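You operate a simulated robot arm through the tools that you are given. There is no shell and no other tool.

You are at the controls of a simulated two-armed robot. One attempt, no reset.

JOB
Switch the tumbler off, then move its billet into the blue tote.
Fine: leave the guard and drum door open.

It is judged by the outcome, as a careful person would: the job done as asked, and still so three seconds after it is handed in. It fails if anything else is knocked over, pushed out of place, dropped, spilled or broken.

ROBOT AND FRAMES
Two 7-joint arms with fingered hands on one trunk, on a carriage that runs on a rail from [-603, -2] to [1277, 4] (x, y) and turns from -107 to 225 degrees about z. Base frame: it is fixed where the carriage stands at the start and does not move with it; the origin is on the floor, on the carriage's upright axis, x ahead of it, y to its left, z up. Readings come in mm, degrees, newtons and seconds.
The left shoulder is at the start at [70, 188, 1273], the right one opposite. With the tool pointing down near the work surface each hand reaches from about 100 to 320 mm from the robot's upright axis, wherever it stands, measured 20 degrees to its own side. Places, roughly: blue-ended billet [-1000, 750, 1000]; drum door [500, 600, 800]; fat green-ended billet [-1500, 500, 250]; fat grey-ended billet [-1250, 500, 250]; fat orange-ended billet [-1500, 500, 250]; green drum button [700, 400, 700]; grey-ended billet [-1000, 1000, 1000]; inside of the blue tote [1300, 600, 600]; numbered billet [-1250, 750, 1000]; orange latch [500, 600, 800]; orange-ended billet [-1000, 750, 1000]; red switch [700, 400, 600]; tall billet [-1500, 750, 1000]; timer dial [700, 400, 800]; yellow guard [500, 600, 900]. Payload 4 kg a hand.
The TCP of each hand is the grasp point between the finger pads, 26 mm short of the fingertips. In the tool frame z runs along the fingers and y along their closing line. The gripper opens to 132 mm. The gripper's body begins 73 mm behind the TCP. The gripper is a hand of 4 fingers: y runs from the thumb to the fingers, the wrist lies at [0, 0, -224] in the tool frame, and closing takes about 1.5 s.
Orientation is that of the tool frame in the base frame, as [roll, pitch, yaw] about the fixed x, y, z axes, in that order (R = Rz(yaw) Ry(pitch) Rx(roll)). With the fingers straight down and closing along the base's y, the tool's x points along the base's -x, its y along +y and its z along -z.

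CONTROLS
- The arms move only by the tool play_rows. It takes "left_commands", "right_commands" or both (then of equal length, played together; a hand with none holds still); each is a list of rows, each a list of 2 entries, a list of its own where there are three numbers: the shift along the base's x, y, z in mm, then the turn, a rotation vector about the base's x, y, z in degrees. In form: [[[tx, ty, tz], [wx, wy, wz]], ...]. A call has 1 to 20 rows; each row is the pose to reach, as a shift and turn from the pose commanded when the call began. "left_jaw" and "right_jaw" are, for a hand that has rows, the opening, from 0 (shut) to 1 (fully open), set as the call begins (left out, the last holds). A row lasts 0.2 s, in which the tool goes at most 50 mm and 8.6 degrees; a call with a longer step from one row to the next is refused whole, and so is a gripper value outside its range. A pose out of reach is approached as far as the arm can. The call stops where the force on the tool passes 90 N (or 10 N more than at its start, if that is more) or the arm is blocked; 0.2 s more then pass. The fingers move at their own pace (about 72 mm/s each) and stop on an object; they squeeze with about 30 N. The grip force told is the motor's: it shows also when the fingers shut on nothing. Time passes only in rows, and 0.2 s behind the last, so rows that repeat a pose let the fingers close. The reply holds the time, the measured pose of the TCP, the force on the tool along the base axes, the opening and the grip force, in the units named above and with some noise, with the torque about the TCP (base axes, N m) and any sound that the robot's microphone picked up.
- Cameras (640 x 400 px; columns grow to the right, rows downward): "scene" is now at [131.2, 37.9, 1500.3]; the picture's right is [0.42, -0.91, 0.00], its down [-0.54, -0.25, -0.80] and it looks along [0.73, 0.34, -0.60] (base axes); focal length 269 px, centre (320, 200). "left" rides on the left gripper at [-73, 6, -94] in its tool frame; the picture's right is [-0.08, -1.00, 0.00], its down [0.78, -0.06, -0.62] and it looks along [0.61, -0.05, 0.79] (tool axes); focal length 230 px, centre (320, 200). "right" rides on the right gripper at [73, 6, -94] in its tool frame; the picture's right is [-0.08, 1.00, 0.00], its down [-0.79, -0.06, -0.62] and it looks along [-0.61, -0.05, 0.79] (tool axes); focal length 230 px, centre (320, 200). There is no depth. A picture from a camera that has moved, and an enlarged one, comes with that camera's place and axes in the base frame and with its lens.
- grab_frame(camera): a new picture of that camera. It takes no simulated time.
- raise_lower(by): slides the trunk up (or, below 0, down) by that many mm; the arms and the scene camera ride with it, the base frame stays. It gives what a move gives, with no picture.
- drive_base(legs): drives the robot by 1 to 6 legs, each [ahead, left, turn to the left] in mm, mm and degrees, along the robot's own axes; the way and the turn of a leg run together, so that a leg with both is an arc; at most 1500 mm and 180 degrees a leg. The arms and the cameras ride along, it lands a little off, and it stops where it bumps. It keeps to its track: a leg is cut to what the track allows. It gives what a move gives.
- finger_targets(finger1, finger2, finger3, thumb_bend, hand): sets how far each is bent, from 0 (flat) to 1 (curled in); at 0.3 the hand is open as for a grip, at 0.7 the pads meet at the TCP. One left out holds its place. A second passes; each finger stops where it meets its share of the squeeze, and holds until it gets a number again. A gripper value or a shape takes the hand back. It gives what a move gives, with no picture; readings hold the bend of each and the force on the fingers (four entries, about 0 where the hand has none), thumb and palm.
- hand_shape(shape, hand): the hand has 4 fingers and takes this shape, open, in about a second: jaw (thumb against the fingers, like two jaws); tri (thumb and two fingers); tip (a fingertip pinch); poke (one finger out to press); point (the index stretched); flat (the hand flat); cup (the hand cupped); fist (a fist). The gripper value then closes the fingers along that shape, each until it touches; the sizes above hold for jaw. It gives what a move gives, with no picture.
- head_to(pan, tilt): turns the head with the scene camera to pan (to the left, within 86 degrees either way) and tilt (down, from -29 to 69), counted from straight ahead of the robot. It gives what a move gives.
- zoom(camera, box): a new picture of the part [left, top, right, bottom] of that camera's present view, enlarged. It takes no simulated time.
- close_job(): hands the job in; it is judged then, once.

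Places have to be worked out from the pictures, the camera data and where the tool is seen. Open the grippers and draw the arms clear of the work before you hand the job in, unless the task says otherwise.

The tools are called after "Emit:" as name(argument=value, ...) on one line, values as JSON. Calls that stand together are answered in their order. play_rows: Moves the arms, as the interface text tells. Its arguments: {"type":"object","properties":{"left_commands":{"type":"array","items":{"type":"array"}},"left_jaw":{"type":"number"},"right_commands":{"type":"array","items":{"type":"array"}},"right_jaw":{"type":"number"}},"required":[]} The other tools are called the same way: raise_lower (by) slides the trunk up or down; hand_shape (shape, hand) gives the hand a shape; finger_targets (finger1, finger2, finger3, thumb_bend, hand) moves the fingers one by one; drive_base (legs) drives the base; head_to (pan, tilt) turns the head that bears the scene camera; grab_frame (camera) takes a picture; zoom (camera, box) takes an enlarged picture of a part of a camera's view; close_job () hands the job in.

At the start:

```text
t: 0.0
left_tool_pos: [340.8, 422.0, 1174.6]
left_tcp_rot: [-179.9, 0.0, -180.0]
left_ft_force: [-0.7, 0.3, -0.3]
left_wrist_torque: [0.0, 0.01, 0.02]
left_opening: 131.8
left_grip_force: 0.0
left_shape: jaw
left_bend: [0.3, 0.3, 0.3, 0.3]
left_finger forces: [0.0, 0.1, 0.1, 0.0, 0.0, 0.0]
right_tool_pos: [632.3, 36.4, 1242.6]
right_tcp_rot: [180.0, 0.1, 180.0]
right_ft_force: [0.2, 0.3, -0.7]
right_wrist_torque: [0.01, -0.06, -0.01]
right_opening: 132.0
right_grip_force: 0.1
right_shape: jaw
right_bend: [0.3, 0.3, 0.3, 0.3]
right_finger forces: [0.0, 0.0, 0.0, 0.0, 0.0, 0.0]
trunk travel left (down, up): [-750.0, 190.0]
robot x, y, heading: [1.5, 0.3, 0.3]
head pan, tilt: [25.1, 36.7]
```

scene: 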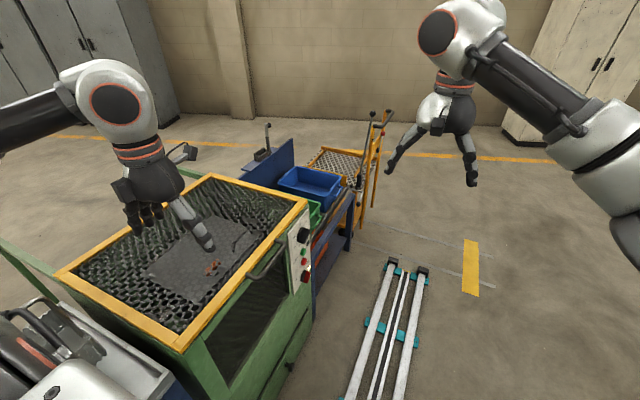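
right: 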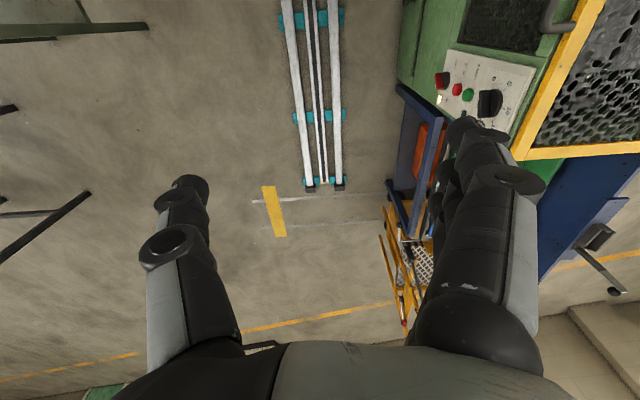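
left: 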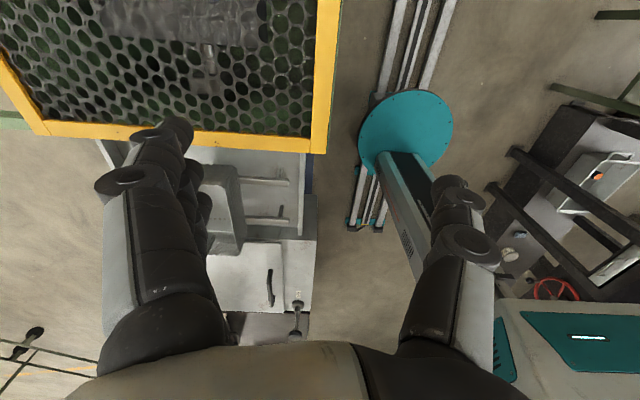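

The tumbler stands ahead and to the left with its mesh guard shut; its control panel is on the near face. I'll zoom in on the panel and the guard before moving anything.

Emit:
zoom(camera="scene", box=[260, 200, 340, 300])

Emit:
zoom(camera="scene", box=[60, 160, 320, 360])

Emit:
zoom(camera="right", box=[400, 0, 640, 150])

Emit:
zoom(camera="left", box=[0, 0, 360, 225])

Emit:
zoom(camera="scene", box=[240, 100, 400, 200])

```text
4.00 times, centred on (300, 250) of scene
camera zoom: at [131.2, 37.9, 1500.3], right [0.42, -0.91, 0.0], down [-0.54, -0.25, -0.8], along [0.73, 0.34, -0.6], focal length 1078 px, centre (400, 0)
```

zoom: 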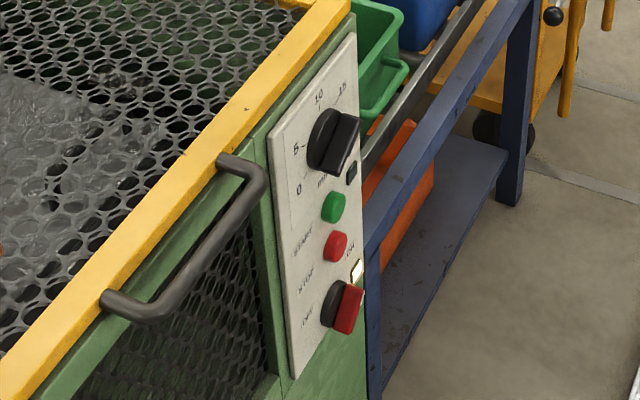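

```text
2.00 times, centred on (190, 260) of scene
camera zoom: at [131.2, 37.9, 1500.3], right [0.42, -0.91, 0.0], down [-0.54, -0.25, -0.8], along [0.73, 0.34, -0.6], focal length 539 px, centre (580, 80)
```

zoom: 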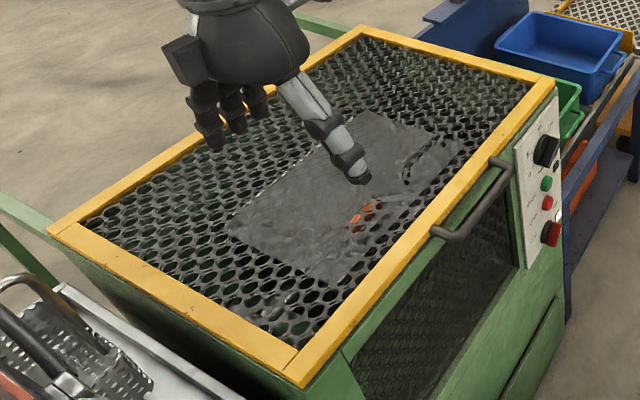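

```text
2.67 times, centred on (520, 75) of right
camera zoom: at [560.8, 42.6, 1334.8], right [0.08, 1.0, 0.0], down [0.79, -0.06, 0.62], along [0.61, -0.05, -0.79], focal length 614 px, centre (-213, 533)
```

zoom: 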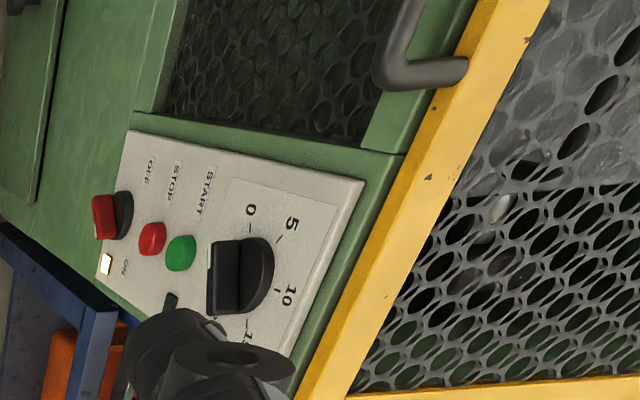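

```text
1.78 times, centred on (180, 112) of left
camera zoom: at [412.0, 426.7, 1268.5], right [0.08, -1.0, 0.0], down [-0.78, -0.06, 0.62], along [-0.61, -0.05, -0.79], focal length 409 px, centre (569, 356)
```

zoom: 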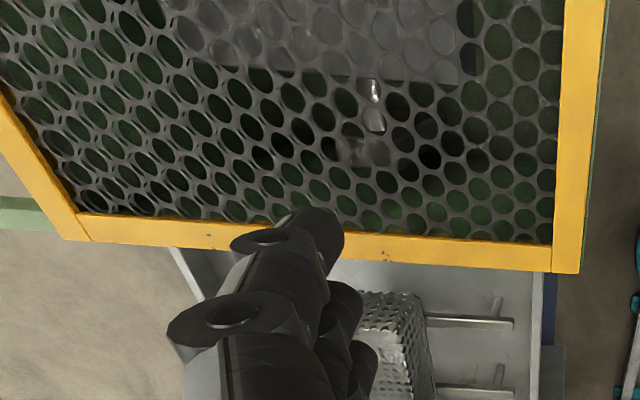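

```text
4.00 times, centred on (320, 150) of scene
camera zoom: at [131.2, 37.9, 1500.3], right [0.42, -0.91, 0.0], down [-0.54, -0.25, -0.8], along [0.73, 0.34, -0.6], focal length 1078 px, centre (320, 400)
```

zoom: 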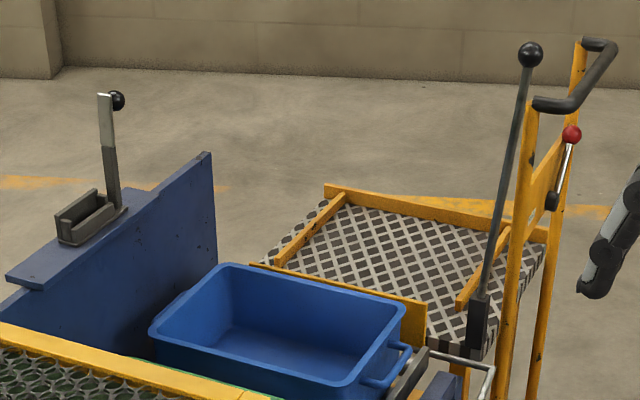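

The main switch on the panel is a red-black rotary knob set toward ON with a lit lamp. I'll look around with the head, straight left and then to the rear left, to learn what surrounds the robot.

Emit:
head_to(pan=80, tilt=30)

Emit:
grab_frame(camera="scene")

Emit:
head_to(pan=45, tilt=45)

Emit:
grab_frame(camera="scene")

Emit:
zoom(camera="scene", box=[220, 100, 460, 250])

```text
t: 1.2
left_tool_pos: [340.6, 422.0, 1175.9]
left_tcp_rot: [-180.0, 0.0, 180.0]
left_ft_force: [0.0, 0.3, 0.6]
left_wrist_torque: [0.0, -0.01, 0.0]
left_opening: 131.8
left_grip_force: 0.1
left_shape: jaw
left_bend: [0.3, 0.3, 0.3, 0.3]
left_finger forces: [0.0, 0.1, 0.0, 0.0, 0.0, 0.1]
right_tool_pos: [632.6, 34.8, 1242.6]
right_tcp_rot: [180.0, 0.0, 179.9]
right_ft_force: [1.0, -0.5, 0.7]
right_wrist_torque: [0.02, 0.0, 0.0]
right_opening: 131.8
right_grip_force: 0.2
right_shape: jaw
right_bend: [0.3, 0.3, 0.3, 0.3]
right_finger forces: [0.0, 0.0, 0.0, 0.0, 0.0, 0.0]
trunk travel left (down, up): [-750.0, 190.0]
robot x, y, heading: [-1.7, -3.0, -0.0]
head pan, tilt: [80.0, 30.0]
```

```text
taken
camera scene: at [68.1, 90.1, 1510.7], right [0.98, -0.17, 0.0], down [-0.09, -0.49, -0.87], along [0.15, 0.85, -0.5], focal length 269 px, centre (320, 200)
```

scene: 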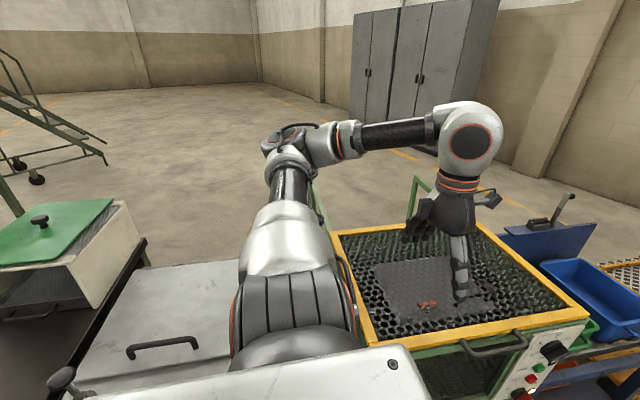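

```text
t: 2.2
left_tool_pos: [339.8, 422.2, 1175.1]
left_tcp_rot: [-179.9, 0.0, -180.0]
left_ft_force: [-0.1, -0.3, -0.3]
left_wrist_torque: [0.02, 0.04, -0.02]
left_opening: 131.7
left_grip_force: 0.1
left_shape: jaw
left_bend: [0.3, 0.3, 0.3, 0.3]
left_finger forces: [0.0, 0.0, 0.1, 0.0, 0.0, 0.1]
right_tool_pos: [631.7, 35.6, 1242.6]
right_tcp_rot: [-180.0, 0.1, 179.9]
right_ft_force: [-0.1, -1.1, -0.3]
right_wrist_torque: [-0.03, 0.01, -0.01]
right_opening: 132.0
right_grip_force: 0.0
right_shape: jaw
right_bend: [0.3, 0.3, 0.3, 0.3]
right_finger forces: [0.0, 0.0, 0.0, 0.1, 0.0, 0.1]
trunk travel left (down, up): [-750.0, 190.0]
robot x, y, heading: [-1.1, -0.1, -0.2]
head pan, tilt: [45.0, 45.0]
```

```text
taken
camera scene: at [109.7, 58.6, 1488.2], right [0.71, -0.71, 0.0], down [-0.5, -0.5, -0.71], along [0.5, 0.5, -0.71], focal length 269 px, centre (320, 200)
```

scene: 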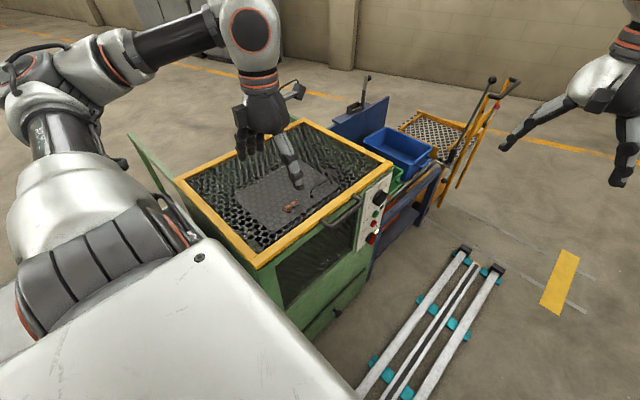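

```text
2.67 times, centred on (340, 175) of scene
camera zoom: at [109.7, 58.6, 1488.2], right [0.71, -0.71, 0.0], down [-0.5, -0.5, -0.71], along [0.5, 0.5, -0.71], focal length 718 px, centre (267, 267)
```

zoom: 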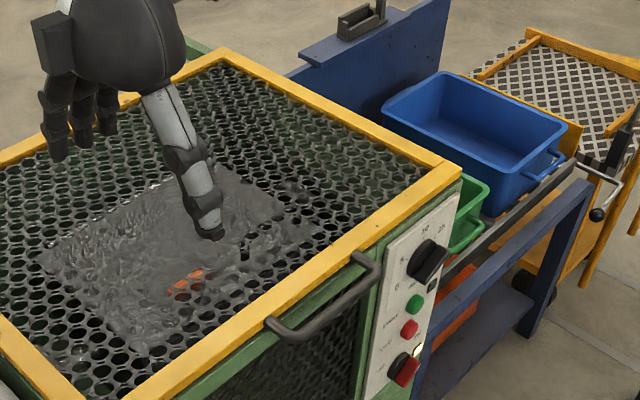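

The drum door with its orange latch is under the mesh, apparently at the top and still. I'll zoom harder on the switch and on the latch to read their states.

Emit:
zoom(camera="right", box=[428, 50, 508, 110])

Emit:
zoom(camera="scene", box=[350, 170, 400, 260])

Emit:
zoom(camera="scene", box=[200, 140, 360, 260])

Emit:
zoom(camera="scene", box=[350, 70, 510, 190])

```text
6.67 times, centred on (468, 80) of right
camera zoom: at [560.7, 42.6, 1334.9], right [0.08, 1.0, 0.0], down [0.79, -0.06, 0.62], along [0.61, -0.05, -0.79], focal length 1534 px, centre (-667, 1000)
```

zoom: 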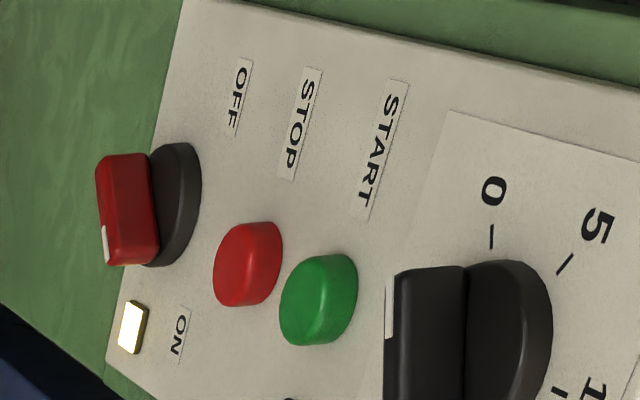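

```text
4.44 times, centred on (375, 215) of scene
camera zoom: at [109.7, 58.6, 1488.2], right [0.71, -0.71, 0.0], down [-0.5, -0.5, -0.71], along [0.5, 0.5, -0.71], focal length 1197 px, centre (76, 133)
```

zoom: 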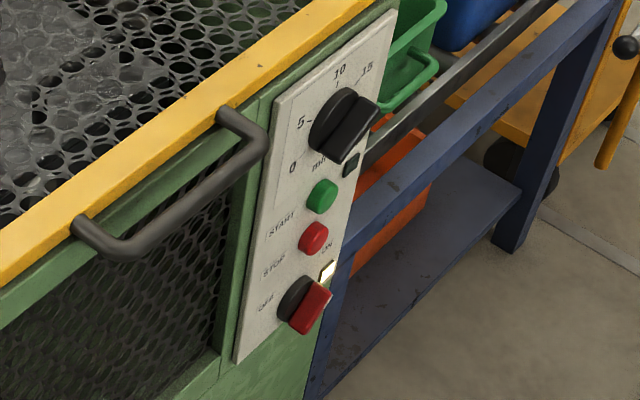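

```text
3.33 times, centred on (280, 200) of scene
camera zoom: at [109.7, 58.6, 1488.2], right [0.71, -0.71, 0.0], down [-0.5, -0.5, -0.71], along [0.5, 0.5, -0.71], focal length 898 px, centre (453, 200)
```

zoom: 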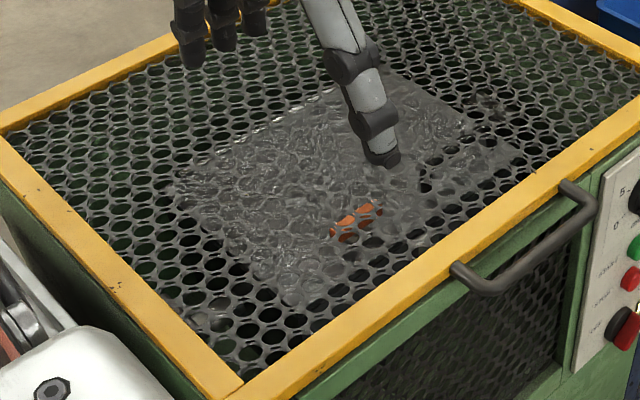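

```text
3.33 times, centred on (430, 130) of scene
camera zoom: at [109.7, 58.6, 1488.2], right [0.71, -0.71, 0.0], down [-0.5, -0.5, -0.71], along [0.5, 0.5, -0.71], focal length 898 px, centre (-47, 433)
```

zoom: 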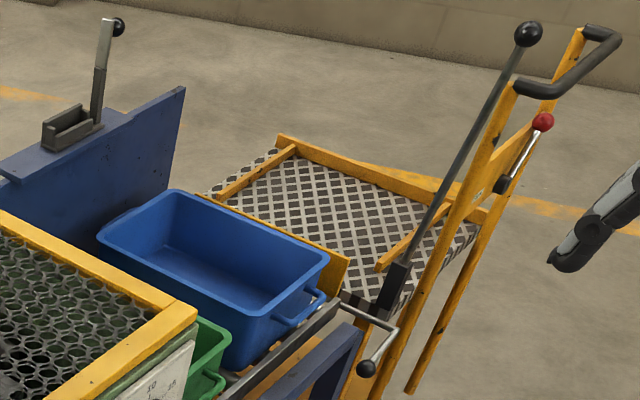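

The red knob's white pointer mark is toward the ON side (up-right), so it has to be turned counter-clockwise to OFF on the left. First I'll raise the left hand well above the guard, so that I can lower the trunk later without touching it.

Emit:
play_rows(left_commands=[[[0, 0, 45], [0, 0, 0]], [[0, 0, 90], [0, 0, 0]], [[0, 0, 135], [0, 0, 0]], [[0, 0, 180], [0, 0, 0]], [[0, 0, 225], [0, 0, 0]], [[0, 0, 270], [0, 0, 0]], [[0, 0, 315], [0, 0, 0]], [[0, 0, 360], [0, 0, 0]], [[0, 0, 400], [0, 0, 0]]])

Emit:
head_to(pan=45, tilt=40)

Emit:
grab_frame(camera="scene")

Emit:
grab_frame(camera="left")

```text
t: 4.2
left_tool_pos: [341.5, 424.5, 1527.7]
left_tcp_rot: [-179.9, 0.1, 180.0]
left_ft_force: [-0.5, -0.1, 0.4]
left_wrist_torque: [-0.05, 0.01, 0.0]
left_opening: 131.8
left_grip_force: 0.0
left_shape: jaw
left_bend: [0.3, 0.3, 0.3, 0.3]
left_finger forces: [0.0, 0.1, 0.1, 0.0, 0.1, 0.0]
left hand out of reach, approached as far as the arm can: row 8, 9
right_tool_pos: [633.9, 39.1, 1241.0]
right_tcp_rot: [180.0, -0.2, -180.0]
right_ft_force: [0.3, -0.4, -0.1]
right_wrist_torque: [-0.02, 0.01, -0.06]
right_opening: 132.0
right_grip_force: 0.1
right_shape: jaw
right_bend: [0.3, 0.3, 0.3, 0.3]
right_finger forces: [0.0, 0.1, 0.0, 0.0, 0.0, 0.1]
trunk travel left (down, up): [-750.0, 190.0]
robot x, y, heading: [-1.4, -2.2, -0.3]
head pan, tilt: [45.0, 45.0]
```

```text
t: 4.9
left_tool_pos: [341.4, 423.3, 1527.8]
left_tcp_rot: [-179.9, 0.1, -179.9]
left_ft_force: [-0.7, -0.4, -0.6]
left_wrist_torque: [-0.02, -0.01, -0.06]
left_opening: 132.1
left_grip_force: 0.0
left_shape: jaw
left_bend: [0.3, 0.3, 0.3, 0.3]
left_finger forces: [0.0, 0.0, 0.0, 0.0, 0.1, 0.1]
right_tool_pos: [633.7, 36.6, 1241.5]
right_tcp_rot: [-179.9, 0.0, 179.9]
right_ft_force: [0.1, 0.1, -0.8]
right_wrist_torque: [-0.01, 0.0, 0.02]
right_opening: 131.7
right_grip_force: 0.1
right_shape: jaw
right_bend: [0.3, 0.3, 0.3, 0.3]
right_finger forces: [0.0, 0.0, 0.1, 0.0, 0.0, 0.0]
trunk travel left (down, up): [-750.0, 190.0]
robot x, y, heading: [5.8, -0.3, -0.1]
head pan, tilt: [45.0, 40.0]
```

```text
taken
camera scene: at [112.9, 62.4, 1495.3], right [0.71, -0.71, 0.0], down [-0.45, -0.46, -0.77], along [0.54, 0.54, -0.64], focal length 269 px, centre (320, 200)
```

scene: 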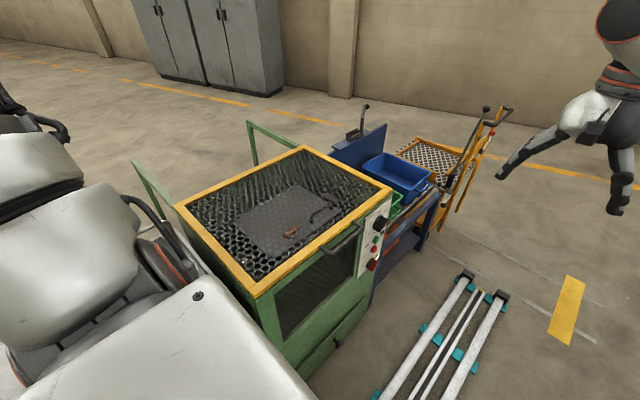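

```text
taken
camera left: at [412.2, 428.8, 1621.2], right [0.08, -1.0, 0.0], down [-0.79, -0.06, 0.61], along [-0.61, -0.05, -0.79], focal length 230 px, centre (320, 200)
```

left: 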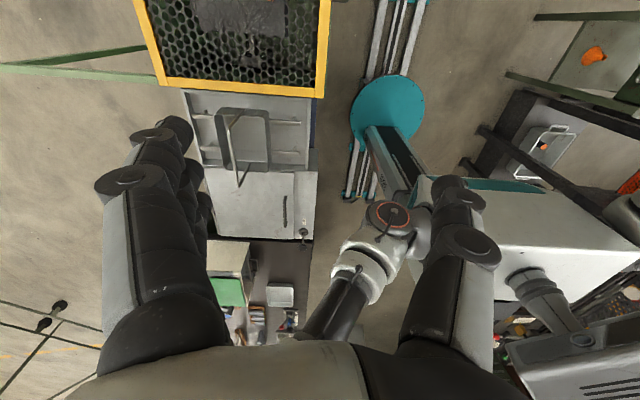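

The left arm is clear and the green back posts look like the rest for the opened guard. I'll zoom in on the drum through the mesh, the panel and the tote.

Emit:
zoom(camera="scene", box=[200, 170, 360, 270])

Emit:
zoom(camera="scene", box=[120, 100, 320, 225])

Emit:
zoom(camera="left", box=[120, 0, 340, 140])

```text
4.00 times, centred on (280, 220) of scene
camera zoom: at [112.9, 62.4, 1495.3], right [0.71, -0.71, 0.0], down [-0.45, -0.46, -0.77], along [0.54, 0.54, -0.64], focal length 1078 px, centre (480, 120)
```

zoom: 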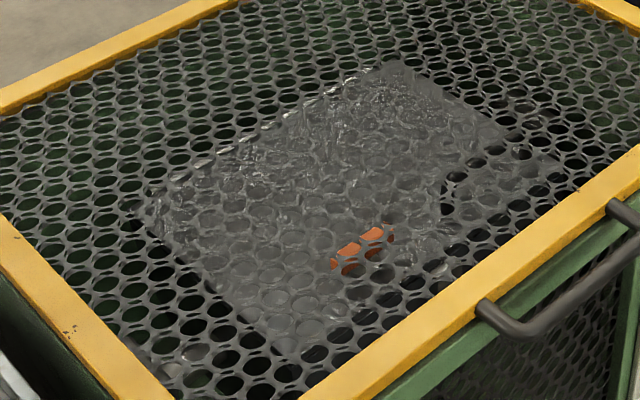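

```text
3.20 times, centred on (220, 162) of scene
camera zoom: at [112.9, 62.4, 1495.3], right [0.71, -0.71, 0.0], down [-0.45, -0.46, -0.77], along [0.54, 0.54, -0.64], focal length 862 px, centre (640, 320)
```

zoom: 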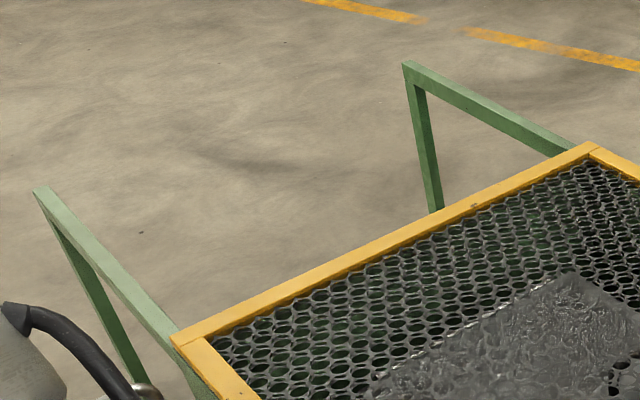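

```text
2.86 times, centred on (230, 70) of left
camera zoom: at [412.2, 428.8, 1621.2], right [0.08, -1.0, 0.0], down [-0.79, -0.06, 0.61], along [-0.61, -0.05, -0.79], focal length 657 px, centre (577, 571)
```

zoom: 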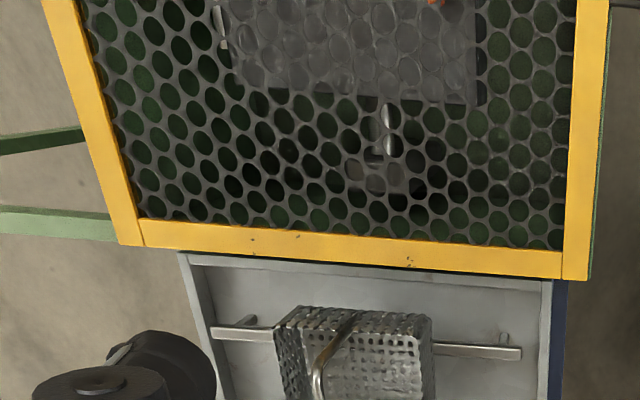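

The switch knob is near [710, 357, 640], and the free strip along the rail is clear. I'll drive 300 mm along the rail to bring the right arm alongside the panel.

Emit:
drive_base(legs=[[300, 0, 0]])

Emit:
head_to(pan=48, tilt=50)

Emit:
grab_frame(camera="scene")

Emit:
grab_frame(camera="right")

```text
t: 7.0
left_tool_pos: [635.7, 422.9, 1529.4]
left_tcp_rot: [179.9, 0.3, 179.9]
left_ft_force: [-0.7, -0.2, 0.6]
left_wrist_torque: [-0.02, -0.03, -0.03]
left_opening: 131.9
left_grip_force: 0.0
left_shape: jaw
left_bend: [0.3, 0.3, 0.3, 0.3]
left_finger forces: [0.0, 0.0, 0.0, 0.0, 0.0, 0.0]
right_tool_pos: [930.5, 36.3, 1244.2]
right_tcp_rot: [-179.9, 0.2, 179.9]
right_ft_force: [0.2, 1.3, 0.8]
right_wrist_torque: [0.0, -0.03, -0.03]
right_opening: 132.0
right_grip_force: 0.1
right_shape: jaw
right_bend: [0.3, 0.3, 0.3, 0.3]
right_finger forces: [0.0, 0.0, 0.0, 0.0, 0.0, 0.0]
trunk travel left (down, up): [-750.0, 190.0]
robot x, y, heading: [300.1, 5.5, 0.0]
head pan, tilt: [45.0, 40.0]
```

```text
t: 7.7
left_tool_pos: [640.0, 422.5, 1529.6]
left_tcp_rot: [-179.9, 0.2, 179.9]
left_ft_force: [-0.5, -0.3, 0.4]
left_wrist_torque: [0.02, 0.05, 0.01]
left_opening: 131.9
left_grip_force: 0.2
left_shape: jaw
left_bend: [0.3, 0.3, 0.3, 0.3]
left_finger forces: [0.0, 0.0, 0.0, 0.0, 0.0, 0.0]
right_tool_pos: [932.7, 37.1, 1241.7]
right_tcp_rot: [-180.0, 0.0, 179.9]
right_ft_force: [-0.8, 0.2, -0.1]
right_wrist_torque: [0.02, 0.0, -0.03]
right_opening: 132.1
right_grip_force: 0.0
right_shape: jaw
right_bend: [0.3, 0.3, 0.3, 0.3]
right_finger forces: [0.0, 0.1, 0.1, 0.0, 0.0, 0.0]
trunk travel left (down, up): [-750.0, 190.0]
robot x, y, heading: [298.4, 2.0, 0.2]
head pan, tilt: [48.0, 50.0]
```

```text
taken
camera scene: at [403.7, 59.1, 1481.2], right [0.74, -0.67, 0.0], down [-0.51, -0.57, -0.64], along [0.43, 0.48, -0.77], focal length 269 px, centre (320, 200)
```

scene: 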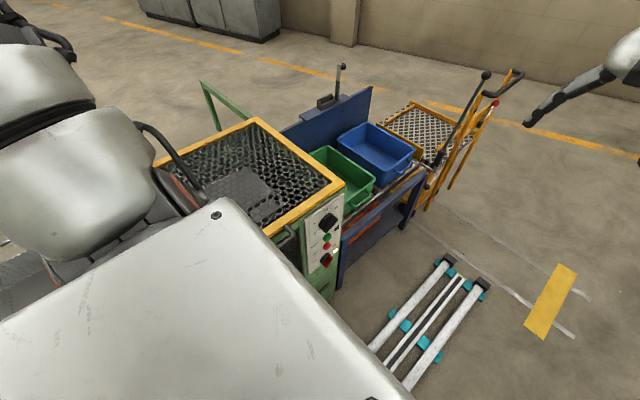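

```text
taken
camera right: at [860.5, 42.9, 1334.7], right [0.08, 1.0, 0.0], down [0.79, -0.06, 0.62], along [0.61, -0.05, -0.79], focal length 230 px, centre (320, 200)
```

right: 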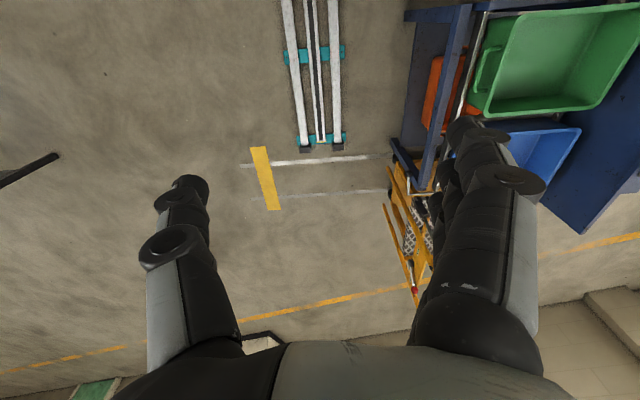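

From this new camera position I get a real baseline, so I zoom on the panel to fix the knob's place.

Emit:
zoom(camera="scene", box=[296, 180, 360, 280])

Emit:
zoom(camera="scene", box=[150, 100, 440, 260])

```text
4.00 times, centred on (328, 230) of scene
camera zoom: at [403.7, 59.1, 1481.2], right [0.74, -0.67, 0.0], down [-0.51, -0.57, -0.64], along [0.43, 0.48, -0.77], focal length 1078 px, centre (288, 80)
```

zoom: 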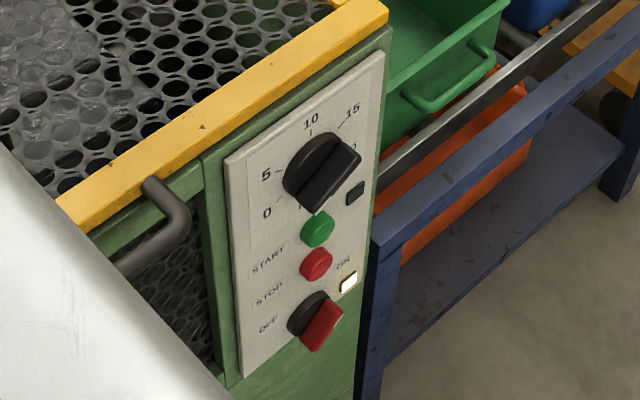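

```text
2.21 times, centred on (295, 180) of scene
camera zoom: at [403.7, 59.1, 1481.2], right [0.74, -0.67, 0.0], down [-0.51, -0.57, -0.64], along [0.43, 0.48, -0.77], focal length 594 px, centre (375, 244)
```

zoom: 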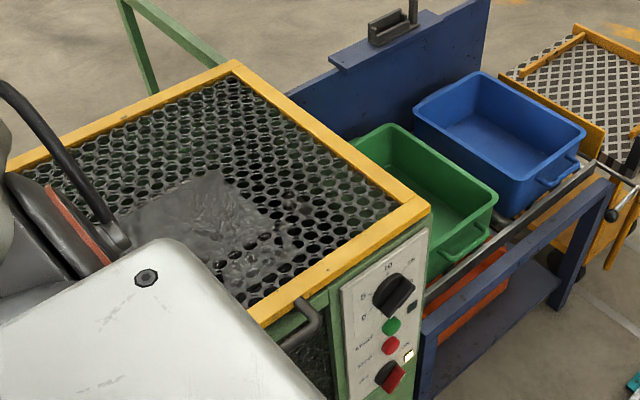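

The knob's red bar centres near [713, 357, 638]. I'll bring the right hand to the strip in front of the panel while turning the fingers from straight down to pointing at the panel (+y).

Emit:
play_rows(right_commands=[[[-20, 0, -8], [8.2, 0, 0]], [[-40, 0, -16], [16.4, 0, 0]], [[-60, 0, -24], [24.6, 0, 0]], [[-80, 0, -32], [32.8, 0, 0]], [[-100, 0, -40], [41, 0, 0]], [[-120, 0, -48], [49.2, 0, 0]], [[-140, 0, -56], [57.4, 0, 0]], [[-160, 0, -64], [65.6, 0, 0]], [[-180, 0, -72], [73.8, 0, 0]], [[-200, 0, -80], [82, 0, 0]], [[-219, 0, -90], [90, 0, 0]], [[-219, 0, -90], [90, 0, 0]]], right_jaw=0.5)

Emit:
grab_frame(camera="scene")

Emit:
grab_frame(camera="right")

```text
t: 10.3
left_tool_pos: [640.2, 423.2, 1527.4]
left_tcp_rot: [-179.9, 0.2, 179.9]
left_ft_force: [0.6, -0.2, 0.2]
left_wrist_torque: [0.01, 0.01, 0.04]
left_opening: 131.9
left_grip_force: 0.0
left_shape: jaw
left_bend: [0.3, 0.3, 0.3, 0.3]
left_finger forces: [0.0, 0.0, 0.1, 0.0, 0.0, 0.0]
right_tool_pos: [713.2, 35.7, 1150.7]
right_tcp_rot: [90.0, -0.1, 179.9]
right_ft_force: [0.8, -0.9, 0.4]
right_wrist_torque: [0.0, 0.02, -0.01]
right_opening: 66.6
right_grip_force: 0.0
right_shape: jaw
right_bend: [0.73, 0.73, 0.73, 0.7]
right_finger forces: [0.0, 0.1, 0.0, 0.0, 0.0, 0.1]
trunk travel left (down, up): [-750.0, 190.0]
robot x, y, heading: [296.9, 0.6, 0.0]
head pan, tilt: [48.0, 50.0]
```

```text
taken
camera scene: at [403.6, 59.3, 1481.2], right [0.74, -0.67, 0.0], down [-0.51, -0.57, -0.64], along [0.43, 0.48, -0.77], focal length 269 px, centre (320, 200)
```

scene: 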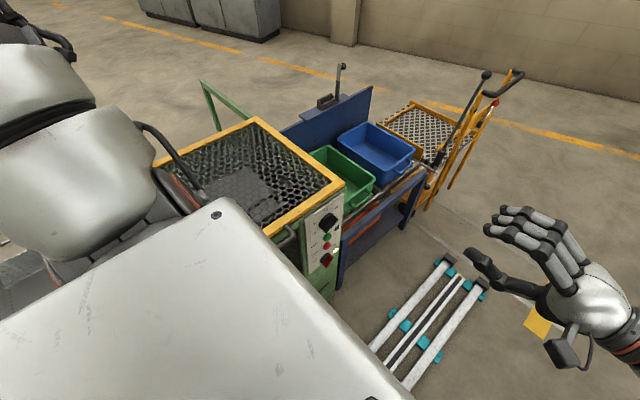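

```text
taken
camera right: at [640.9, -56.3, 1156.4], right [0.08, 0.0, 1.0], down [0.78, -0.62, -0.06], along [0.61, 0.79, -0.05], focal length 230 px, centre (320, 200)
```

right: 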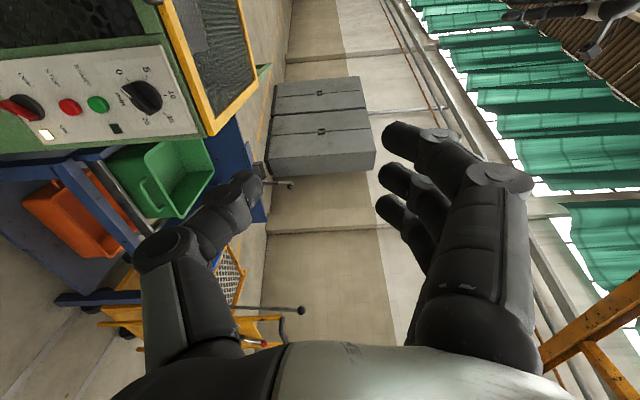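

The right hand is in place ahead of the panel. Before lowering the trunk I need to know where the left elbow sits relative to the guard handle, so I'll look at the left arm with the head.

Emit:
head_to(pan=80, tilt=0)

Emit:
grab_frame(camera="scene")

Emit:
grab_frame(camera="left")

Emit:
head_to(pan=80, tilt=50)

Emit:
grab_frame(camera="scene")

```text
t: 11.5
left_tool_pos: [640.0, 423.6, 1529.0]
left_tcp_rot: [180.0, 0.2, 179.8]
left_ft_force: [-0.6, 0.7, -0.4]
left_wrist_torque: [0.01, 0.02, -0.05]
left_opening: 131.9
left_grip_force: 0.0
left_shape: jaw
left_bend: [0.3, 0.3, 0.3, 0.3]
left_finger forces: [0.1, 0.0, 0.0, 0.1, 0.1, 0.0]
right_tool_pos: [711.9, 36.2, 1150.3]
right_tcp_rot: [90.1, -0.1, -180.0]
right_ft_force: [0.3, -0.4, -0.5]
right_wrist_torque: [-0.02, 0.01, -0.01]
right_opening: 66.7
right_grip_force: 0.0
right_shape: jaw
right_bend: [0.73, 0.73, 0.73, 0.7]
right_finger forces: [0.0, 0.0, 0.0, 0.0, 0.0, 0.0]
trunk travel left (down, up): [-750.0, 190.0]
robot x, y, heading: [298.1, -1.2, -0.2]
head pan, tilt: [80.0, 0.0]
```

```text
taken
camera scene: at [367.4, 90.6, 1559.0], right [0.98, -0.18, 0.0], down [0.0, 0.0, -1.0], along [0.18, 0.98, 0.0], focal length 269 px, centre (320, 200)
```

scene: 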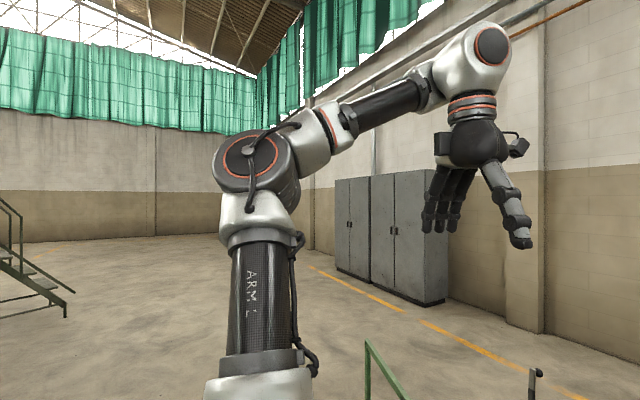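

```text
taken
camera left: at [711.4, 427.9, 1621.9], right [0.08, -1.0, 0.0], down [-0.79, -0.06, 0.61], along [-0.61, -0.05, -0.79], focal length 230 px, centre (320, 200)
```

left: 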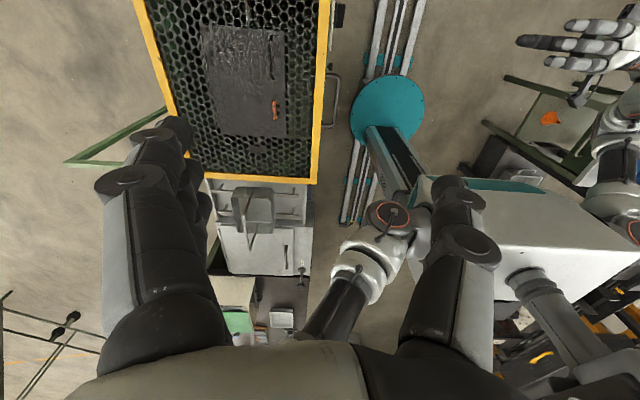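

```text
t: 12.6
left_tool_pos: [639.5, 423.2, 1527.5]
left_tcp_rot: [180.0, 0.3, 179.9]
left_ft_force: [0.3, 0.2, 0.3]
left_wrist_torque: [-0.02, 0.03, -0.02]
left_opening: 131.9
left_grip_force: 0.0
left_shape: jaw
left_bend: [0.3, 0.3, 0.3, 0.3]
left_finger forces: [0.1, 0.0, 0.0, 0.0, 0.0, 0.0]
right_tool_pos: [711.4, 36.5, 1151.8]
right_tcp_rot: [90.0, -0.2, 179.9]
right_ft_force: [0.5, -0.4, 0.1]
right_wrist_torque: [0.0, 0.03, -0.01]
right_opening: 66.9
right_grip_force: 0.1
right_shape: jaw
right_bend: [0.73, 0.73, 0.73, 0.7]
right_finger forces: [0.1, 0.1, 0.0, 0.0, 0.0, 0.0]
trunk travel left (down, up): [-750.0, 190.0]
robot x, y, heading: [303.1, -1.8, -0.4]
head pan, tilt: [80.0, 50.0]
```

```text
taken
camera scene: at [365.0, 77.7, 1481.3], right [0.98, -0.17, 0.0], down [-0.13, -0.75, -0.64], along [0.11, 0.63, -0.77], focal length 269 px, centre (320, 200)
```

scene: 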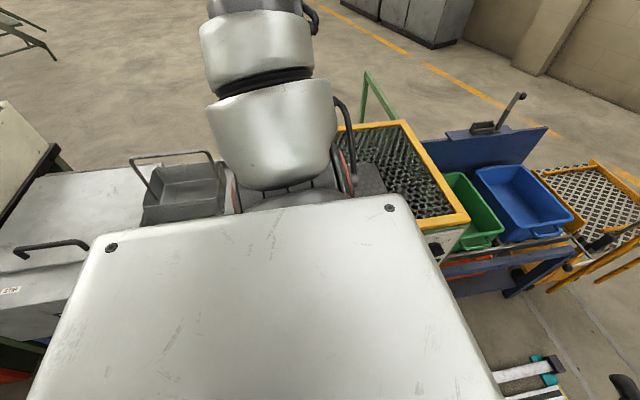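

The left upper arm clears the guard front by about 130 mm if I lower the trunk by 380, so I'll limit it to that. I'll also take a zoom from the left camera, which now looks straight down on the drum door and latch.

Emit:
zoom(camera="left", box=[140, 0, 350, 190])

Emit:
raise_lower(by=-380)

Emit:
head_to(pan=55, tilt=35)

Emit:
grab_frame(camera="scene")

Emit:
grab_frame(camera="right")

```text
2.11 times, centred on (245, 95) of left
camera zoom: at [711.2, 427.8, 1621.9], right [0.08, -1.0, 0.0], down [-0.79, -0.06, 0.61], along [-0.61, -0.05, -0.79], focal length 484 px, centre (478, 421)
```

zoom: 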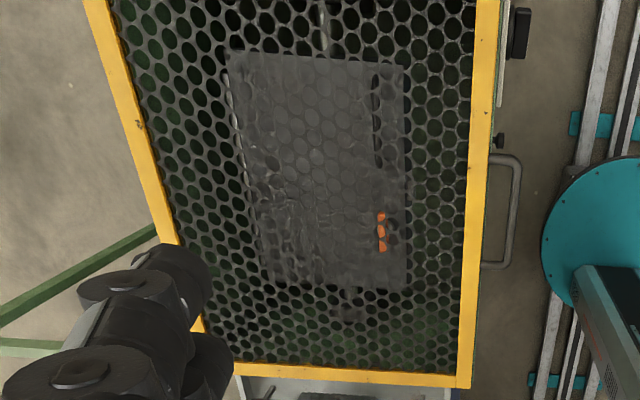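

```text
t: 16.3
left_tool_pos: [639.8, 423.8, 1149.9]
left_tcp_rot: [-179.9, 0.2, 179.9]
left_ft_force: [0.2, -0.9, 0.8]
left_wrist_torque: [-0.01, -0.02, 0.01]
left_opening: 131.7
left_grip_force: 0.2
left_shape: jaw
left_bend: [0.3, 0.3, 0.3, 0.3]
left_finger forces: [0.1, 0.0, 0.0, 0.0, 0.0, 0.0]
right_tool_pos: [712.7, 35.6, 771.2]
right_tcp_rot: [90.0, -0.1, 180.0]
right_ft_force: [0.0, 0.2, 0.1]
right_wrist_torque: [-0.01, 0.01, 0.0]
right_opening: 66.6
right_grip_force: 0.1
right_shape: jaw
right_bend: [0.73, 0.73, 0.73, 0.7]
right_finger forces: [0.0, 0.1, 0.0, 0.1, 0.1, 0.1]
trunk travel left (down, up): [-370.0, 570.0]
robot x, y, heading: [299.9, 1.3, 0.0]
head pan, tilt: [80.0, 50.0]
```

```text
t: 17.2
left_tool_pos: [639.3, 424.0, 1148.8]
left_tcp_rot: [179.9, 0.2, 179.9]
left_ft_force: [0.2, -0.1, 0.0]
left_wrist_torque: [-0.07, -0.02, 0.01]
left_opening: 131.8
left_grip_force: 0.1
left_shape: jaw
left_bend: [0.3, 0.3, 0.3, 0.3]
left_finger forces: [0.1, 0.0, 0.0, 0.0, 0.0, 0.0]
right_tool_pos: [713.1, 36.5, 771.7]
right_tcp_rot: [89.9, -0.1, 179.9]
right_ft_force: [-0.7, -0.1, 0.2]
right_wrist_torque: [-0.01, 0.0, 0.01]
right_opening: 66.6
right_grip_force: 0.0
right_shape: jaw
right_bend: [0.73, 0.73, 0.73, 0.7]
right_finger forces: [0.0, 0.0, 0.1, 0.1, 0.1, 0.0]
trunk travel left (down, up): [-370.0, 570.0]
robot x, y, heading: [295.9, 3.2, -0.3]
head pan, tilt: [55.0, 35.0]
```

```text
taken
camera scene: at [402.0, 74.0, 1122.9], right [0.82, -0.57, 0.0], down [-0.33, -0.47, -0.82], along [0.47, 0.67, -0.57], focal length 269 px, centre (320, 200)
```

scene: 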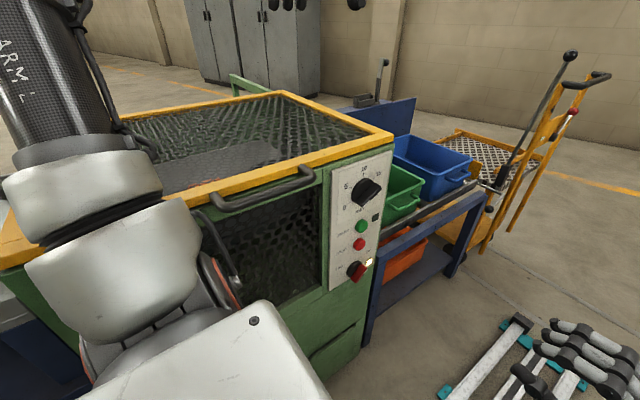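

```text
taken
camera right: at [640.7, -56.5, 776.7], right [0.08, 0.0, 1.0], down [0.78, -0.62, -0.06], along [0.61, 0.79, -0.05], focal length 230 px, centre (320, 200)
```

right: 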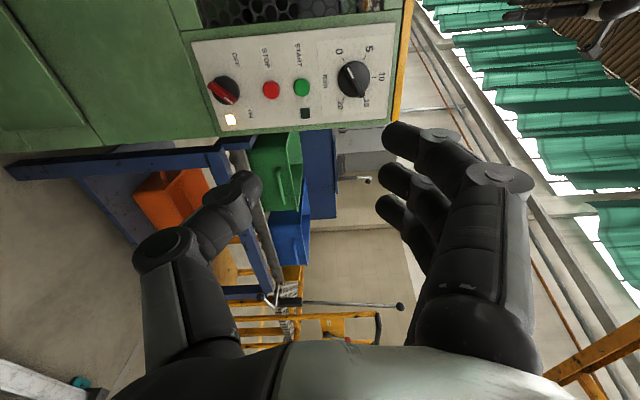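

Now both cameras see the panel well. I'll zoom on the switch in both to pin its angle and position.

Emit:
zoom(camera="right", box=[185, 40, 345, 140])

Emit:
zoom(camera="scene", box=[325, 150, 405, 300])

```text
4.00 times, centred on (265, 90) of right
camera zoom: at [640.7, -56.5, 776.7], right [0.08, 0.0, 1.0], down [0.78, -0.62, -0.06], along [0.61, 0.79, -0.05], focal length 920 px, centre (540, 640)
```

zoom: 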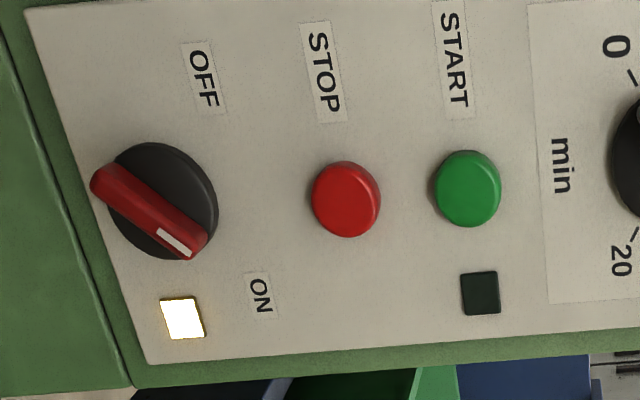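

```text
2.67 times, centred on (365, 225) of scene
camera zoom: at [402.0, 74.0, 1122.9], right [0.82, -0.57, 0.0], down [-0.33, -0.47, -0.82], along [0.47, 0.67, -0.57], focal length 718 px, centre (200, 133)
```

zoom: 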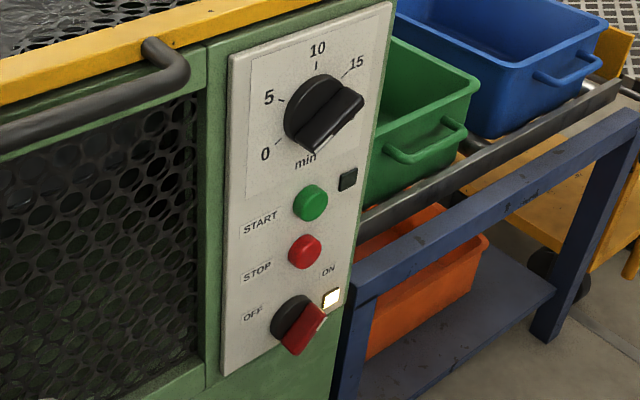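

Triangulating from four views puts the bar's front centre at about [724, 372, 602], pointer about 48° above +x. I'll bring the right hand to the knob's height, roll it 47° so it closes across the bar, and stop some 100 mm short.

Emit:
play_rows(right_commands=[[[2, 0, -28], [0, -7.8, 0]], [[4, 0, -56], [0, -15.7, 0]], [[6, 0, -84], [0, -23.5, 0]], [[8, 0, -112], [0, -31.3, 0]], [[10, 20, -140], [0, -39.2, 0]], [[11, 60, -169], [0, -47, 0]], [[11, 100, -169], [0, -47, 0]], [[11, 140, -169], [0, -47, 0]], [[11, 180, -169], [0, -47, 0]], [[11, 210, -169], [0, -47, 0]], [[11, 210, -169], [0, -47, 0]]])

Emit:
grab_frame(camera="scene")

Emit:
grab_frame(camera="right")

```text
t: 19.6
left_tool_pos: [638.6, 423.6, 1147.9]
left_tcp_rot: [-179.9, 0.3, 179.9]
left_ft_force: [0.0, 0.3, 0.1]
left_wrist_torque: [-0.02, -0.01, -0.03]
left_opening: 131.9
left_grip_force: 0.1
left_shape: jaw
left_bend: [0.3, 0.3, 0.3, 0.3]
left_finger forces: [0.0, 0.0, 0.0, 0.0, 0.0, 0.1]
right_tool_pos: [722.7, 247.2, 601.4]
right_tcp_rot: [90.0, 46.9, -180.0]
right_ft_force: [-0.6, 0.8, 0.9]
right_wrist_torque: [-0.07, 0.0, -0.02]
right_opening: 66.4
right_grip_force: 0.1
right_shape: jaw
right_bend: [0.73, 0.73, 0.73, 0.7]
right_finger forces: [0.1, 0.0, 0.0, 0.0, 0.0, 0.0]
trunk travel left (down, up): [-370.0, 570.0]
robot x, y, heading: [300.7, 2.8, -0.1]
head pan, tilt: [55.0, 35.0]
```

```text
taken
camera scene: at [402.1, 73.8, 1123.0], right [0.82, -0.57, 0.0], down [-0.33, -0.47, -0.82], along [0.47, 0.67, -0.57], focal length 269 px, centre (320, 200)
```

scene: 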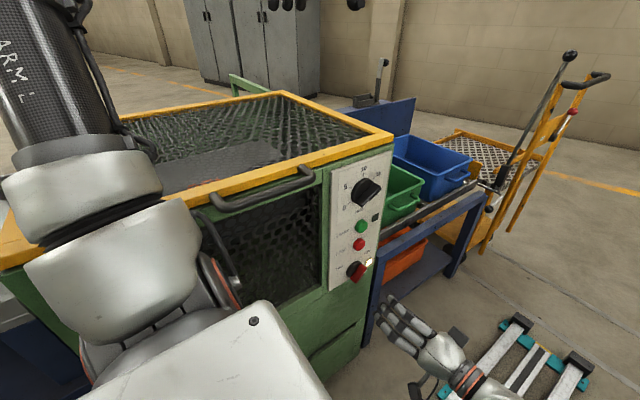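

```text
taken
camera right: at [669.9, 153.5, 552.4], right [-0.68, 0.0, 0.74], down [0.58, -0.62, 0.53], along [0.45, 0.79, 0.42], focal length 230 px, centre (320, 200)
```

right: 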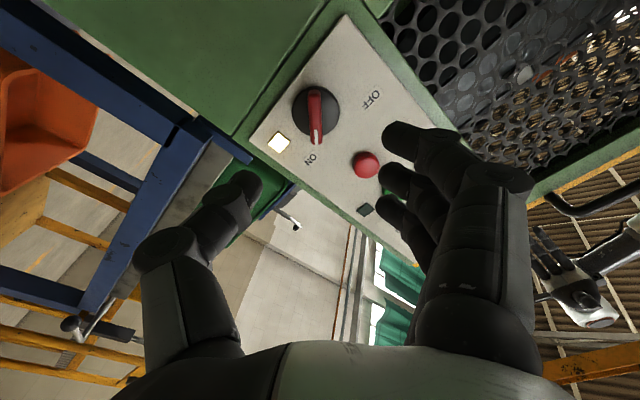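

The bar lines up exactly across the closing line, and the projected TCP path hits its centre. I'll narrow the jaw to about 40 mm (to stay clear of STOP) and advance over the bar.

Emit:
play_rows(right_commands=[[[1, 0, 0], [0, 0, 0]], [[1, 0, 0], [0, 0, 0]], [[1, 20, 0], [0, 0, 0]], [[1, 40, 0], [0, 0, 0]], [[1, 60, 0], [0, 0, 0]], [[1, 80, 0], [0, 0, 0]]], right_jaw=0.3)

Emit:
grab_frame(camera="right")

Emit:
zoom(camera="scene", box=[320, 180, 480, 300])

```text
t: 21.0
left_tool_pos: [639.4, 423.5, 1148.6]
left_tcp_rot: [-179.9, 0.2, 179.9]
left_ft_force: [-0.3, -0.5, 0.1]
left_wrist_torque: [0.01, 0.01, -0.02]
left_opening: 132.0
left_grip_force: 0.0
left_shape: jaw
left_bend: [0.3, 0.3, 0.3, 0.3]
left_finger forces: [0.1, 0.1, 0.1, 0.0, 0.1, 0.0]
right_tool_pos: [724.0, 326.4, 601.8]
right_tcp_rot: [90.0, 46.8, 180.0]
right_ft_force: [-0.4, -0.4, 0.6]
right_wrist_torque: [-0.02, -0.03, -0.02]
right_opening: 40.3
right_grip_force: 0.1
right_shape: jaw
right_bend: [0.73, 0.73, 0.73, 0.7]
right_finger forces: [0.0, 0.0, 0.0, 0.0, 0.0, 0.1]
trunk travel left (down, up): [-370.0, 570.0]
robot x, y, heading: [300.6, 0.9, -0.1]
head pan, tilt: [55.0, 35.0]
```

```text
taken
camera right: at [672.0, 233.5, 552.4], right [-0.67, 0.0, 0.74], down [0.58, -0.62, 0.53], along [0.46, 0.79, 0.42], focal length 230 px, centre (320, 200)
```

right: 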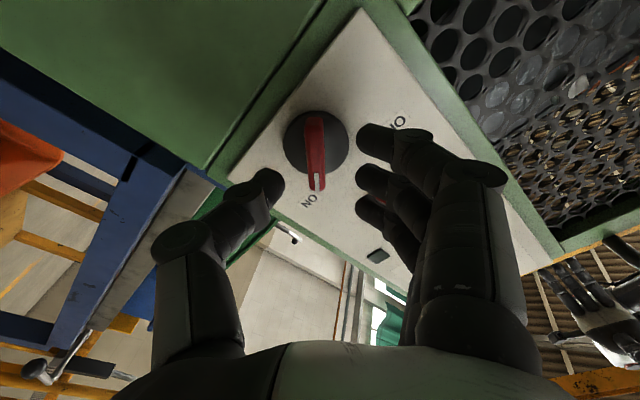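

```text
3.33 times, centred on (400, 240) of scene
camera zoom: at [402.1, 74.1, 1122.9], right [0.82, -0.57, 0.0], down [-0.33, -0.47, -0.82], along [0.47, 0.67, -0.57], focal length 898 px, centre (53, 67)
```

zoom: 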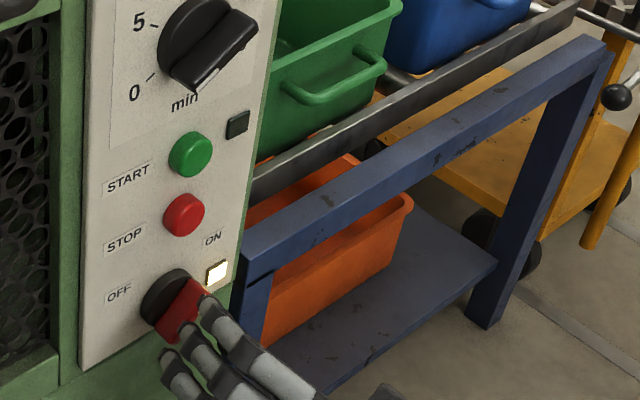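

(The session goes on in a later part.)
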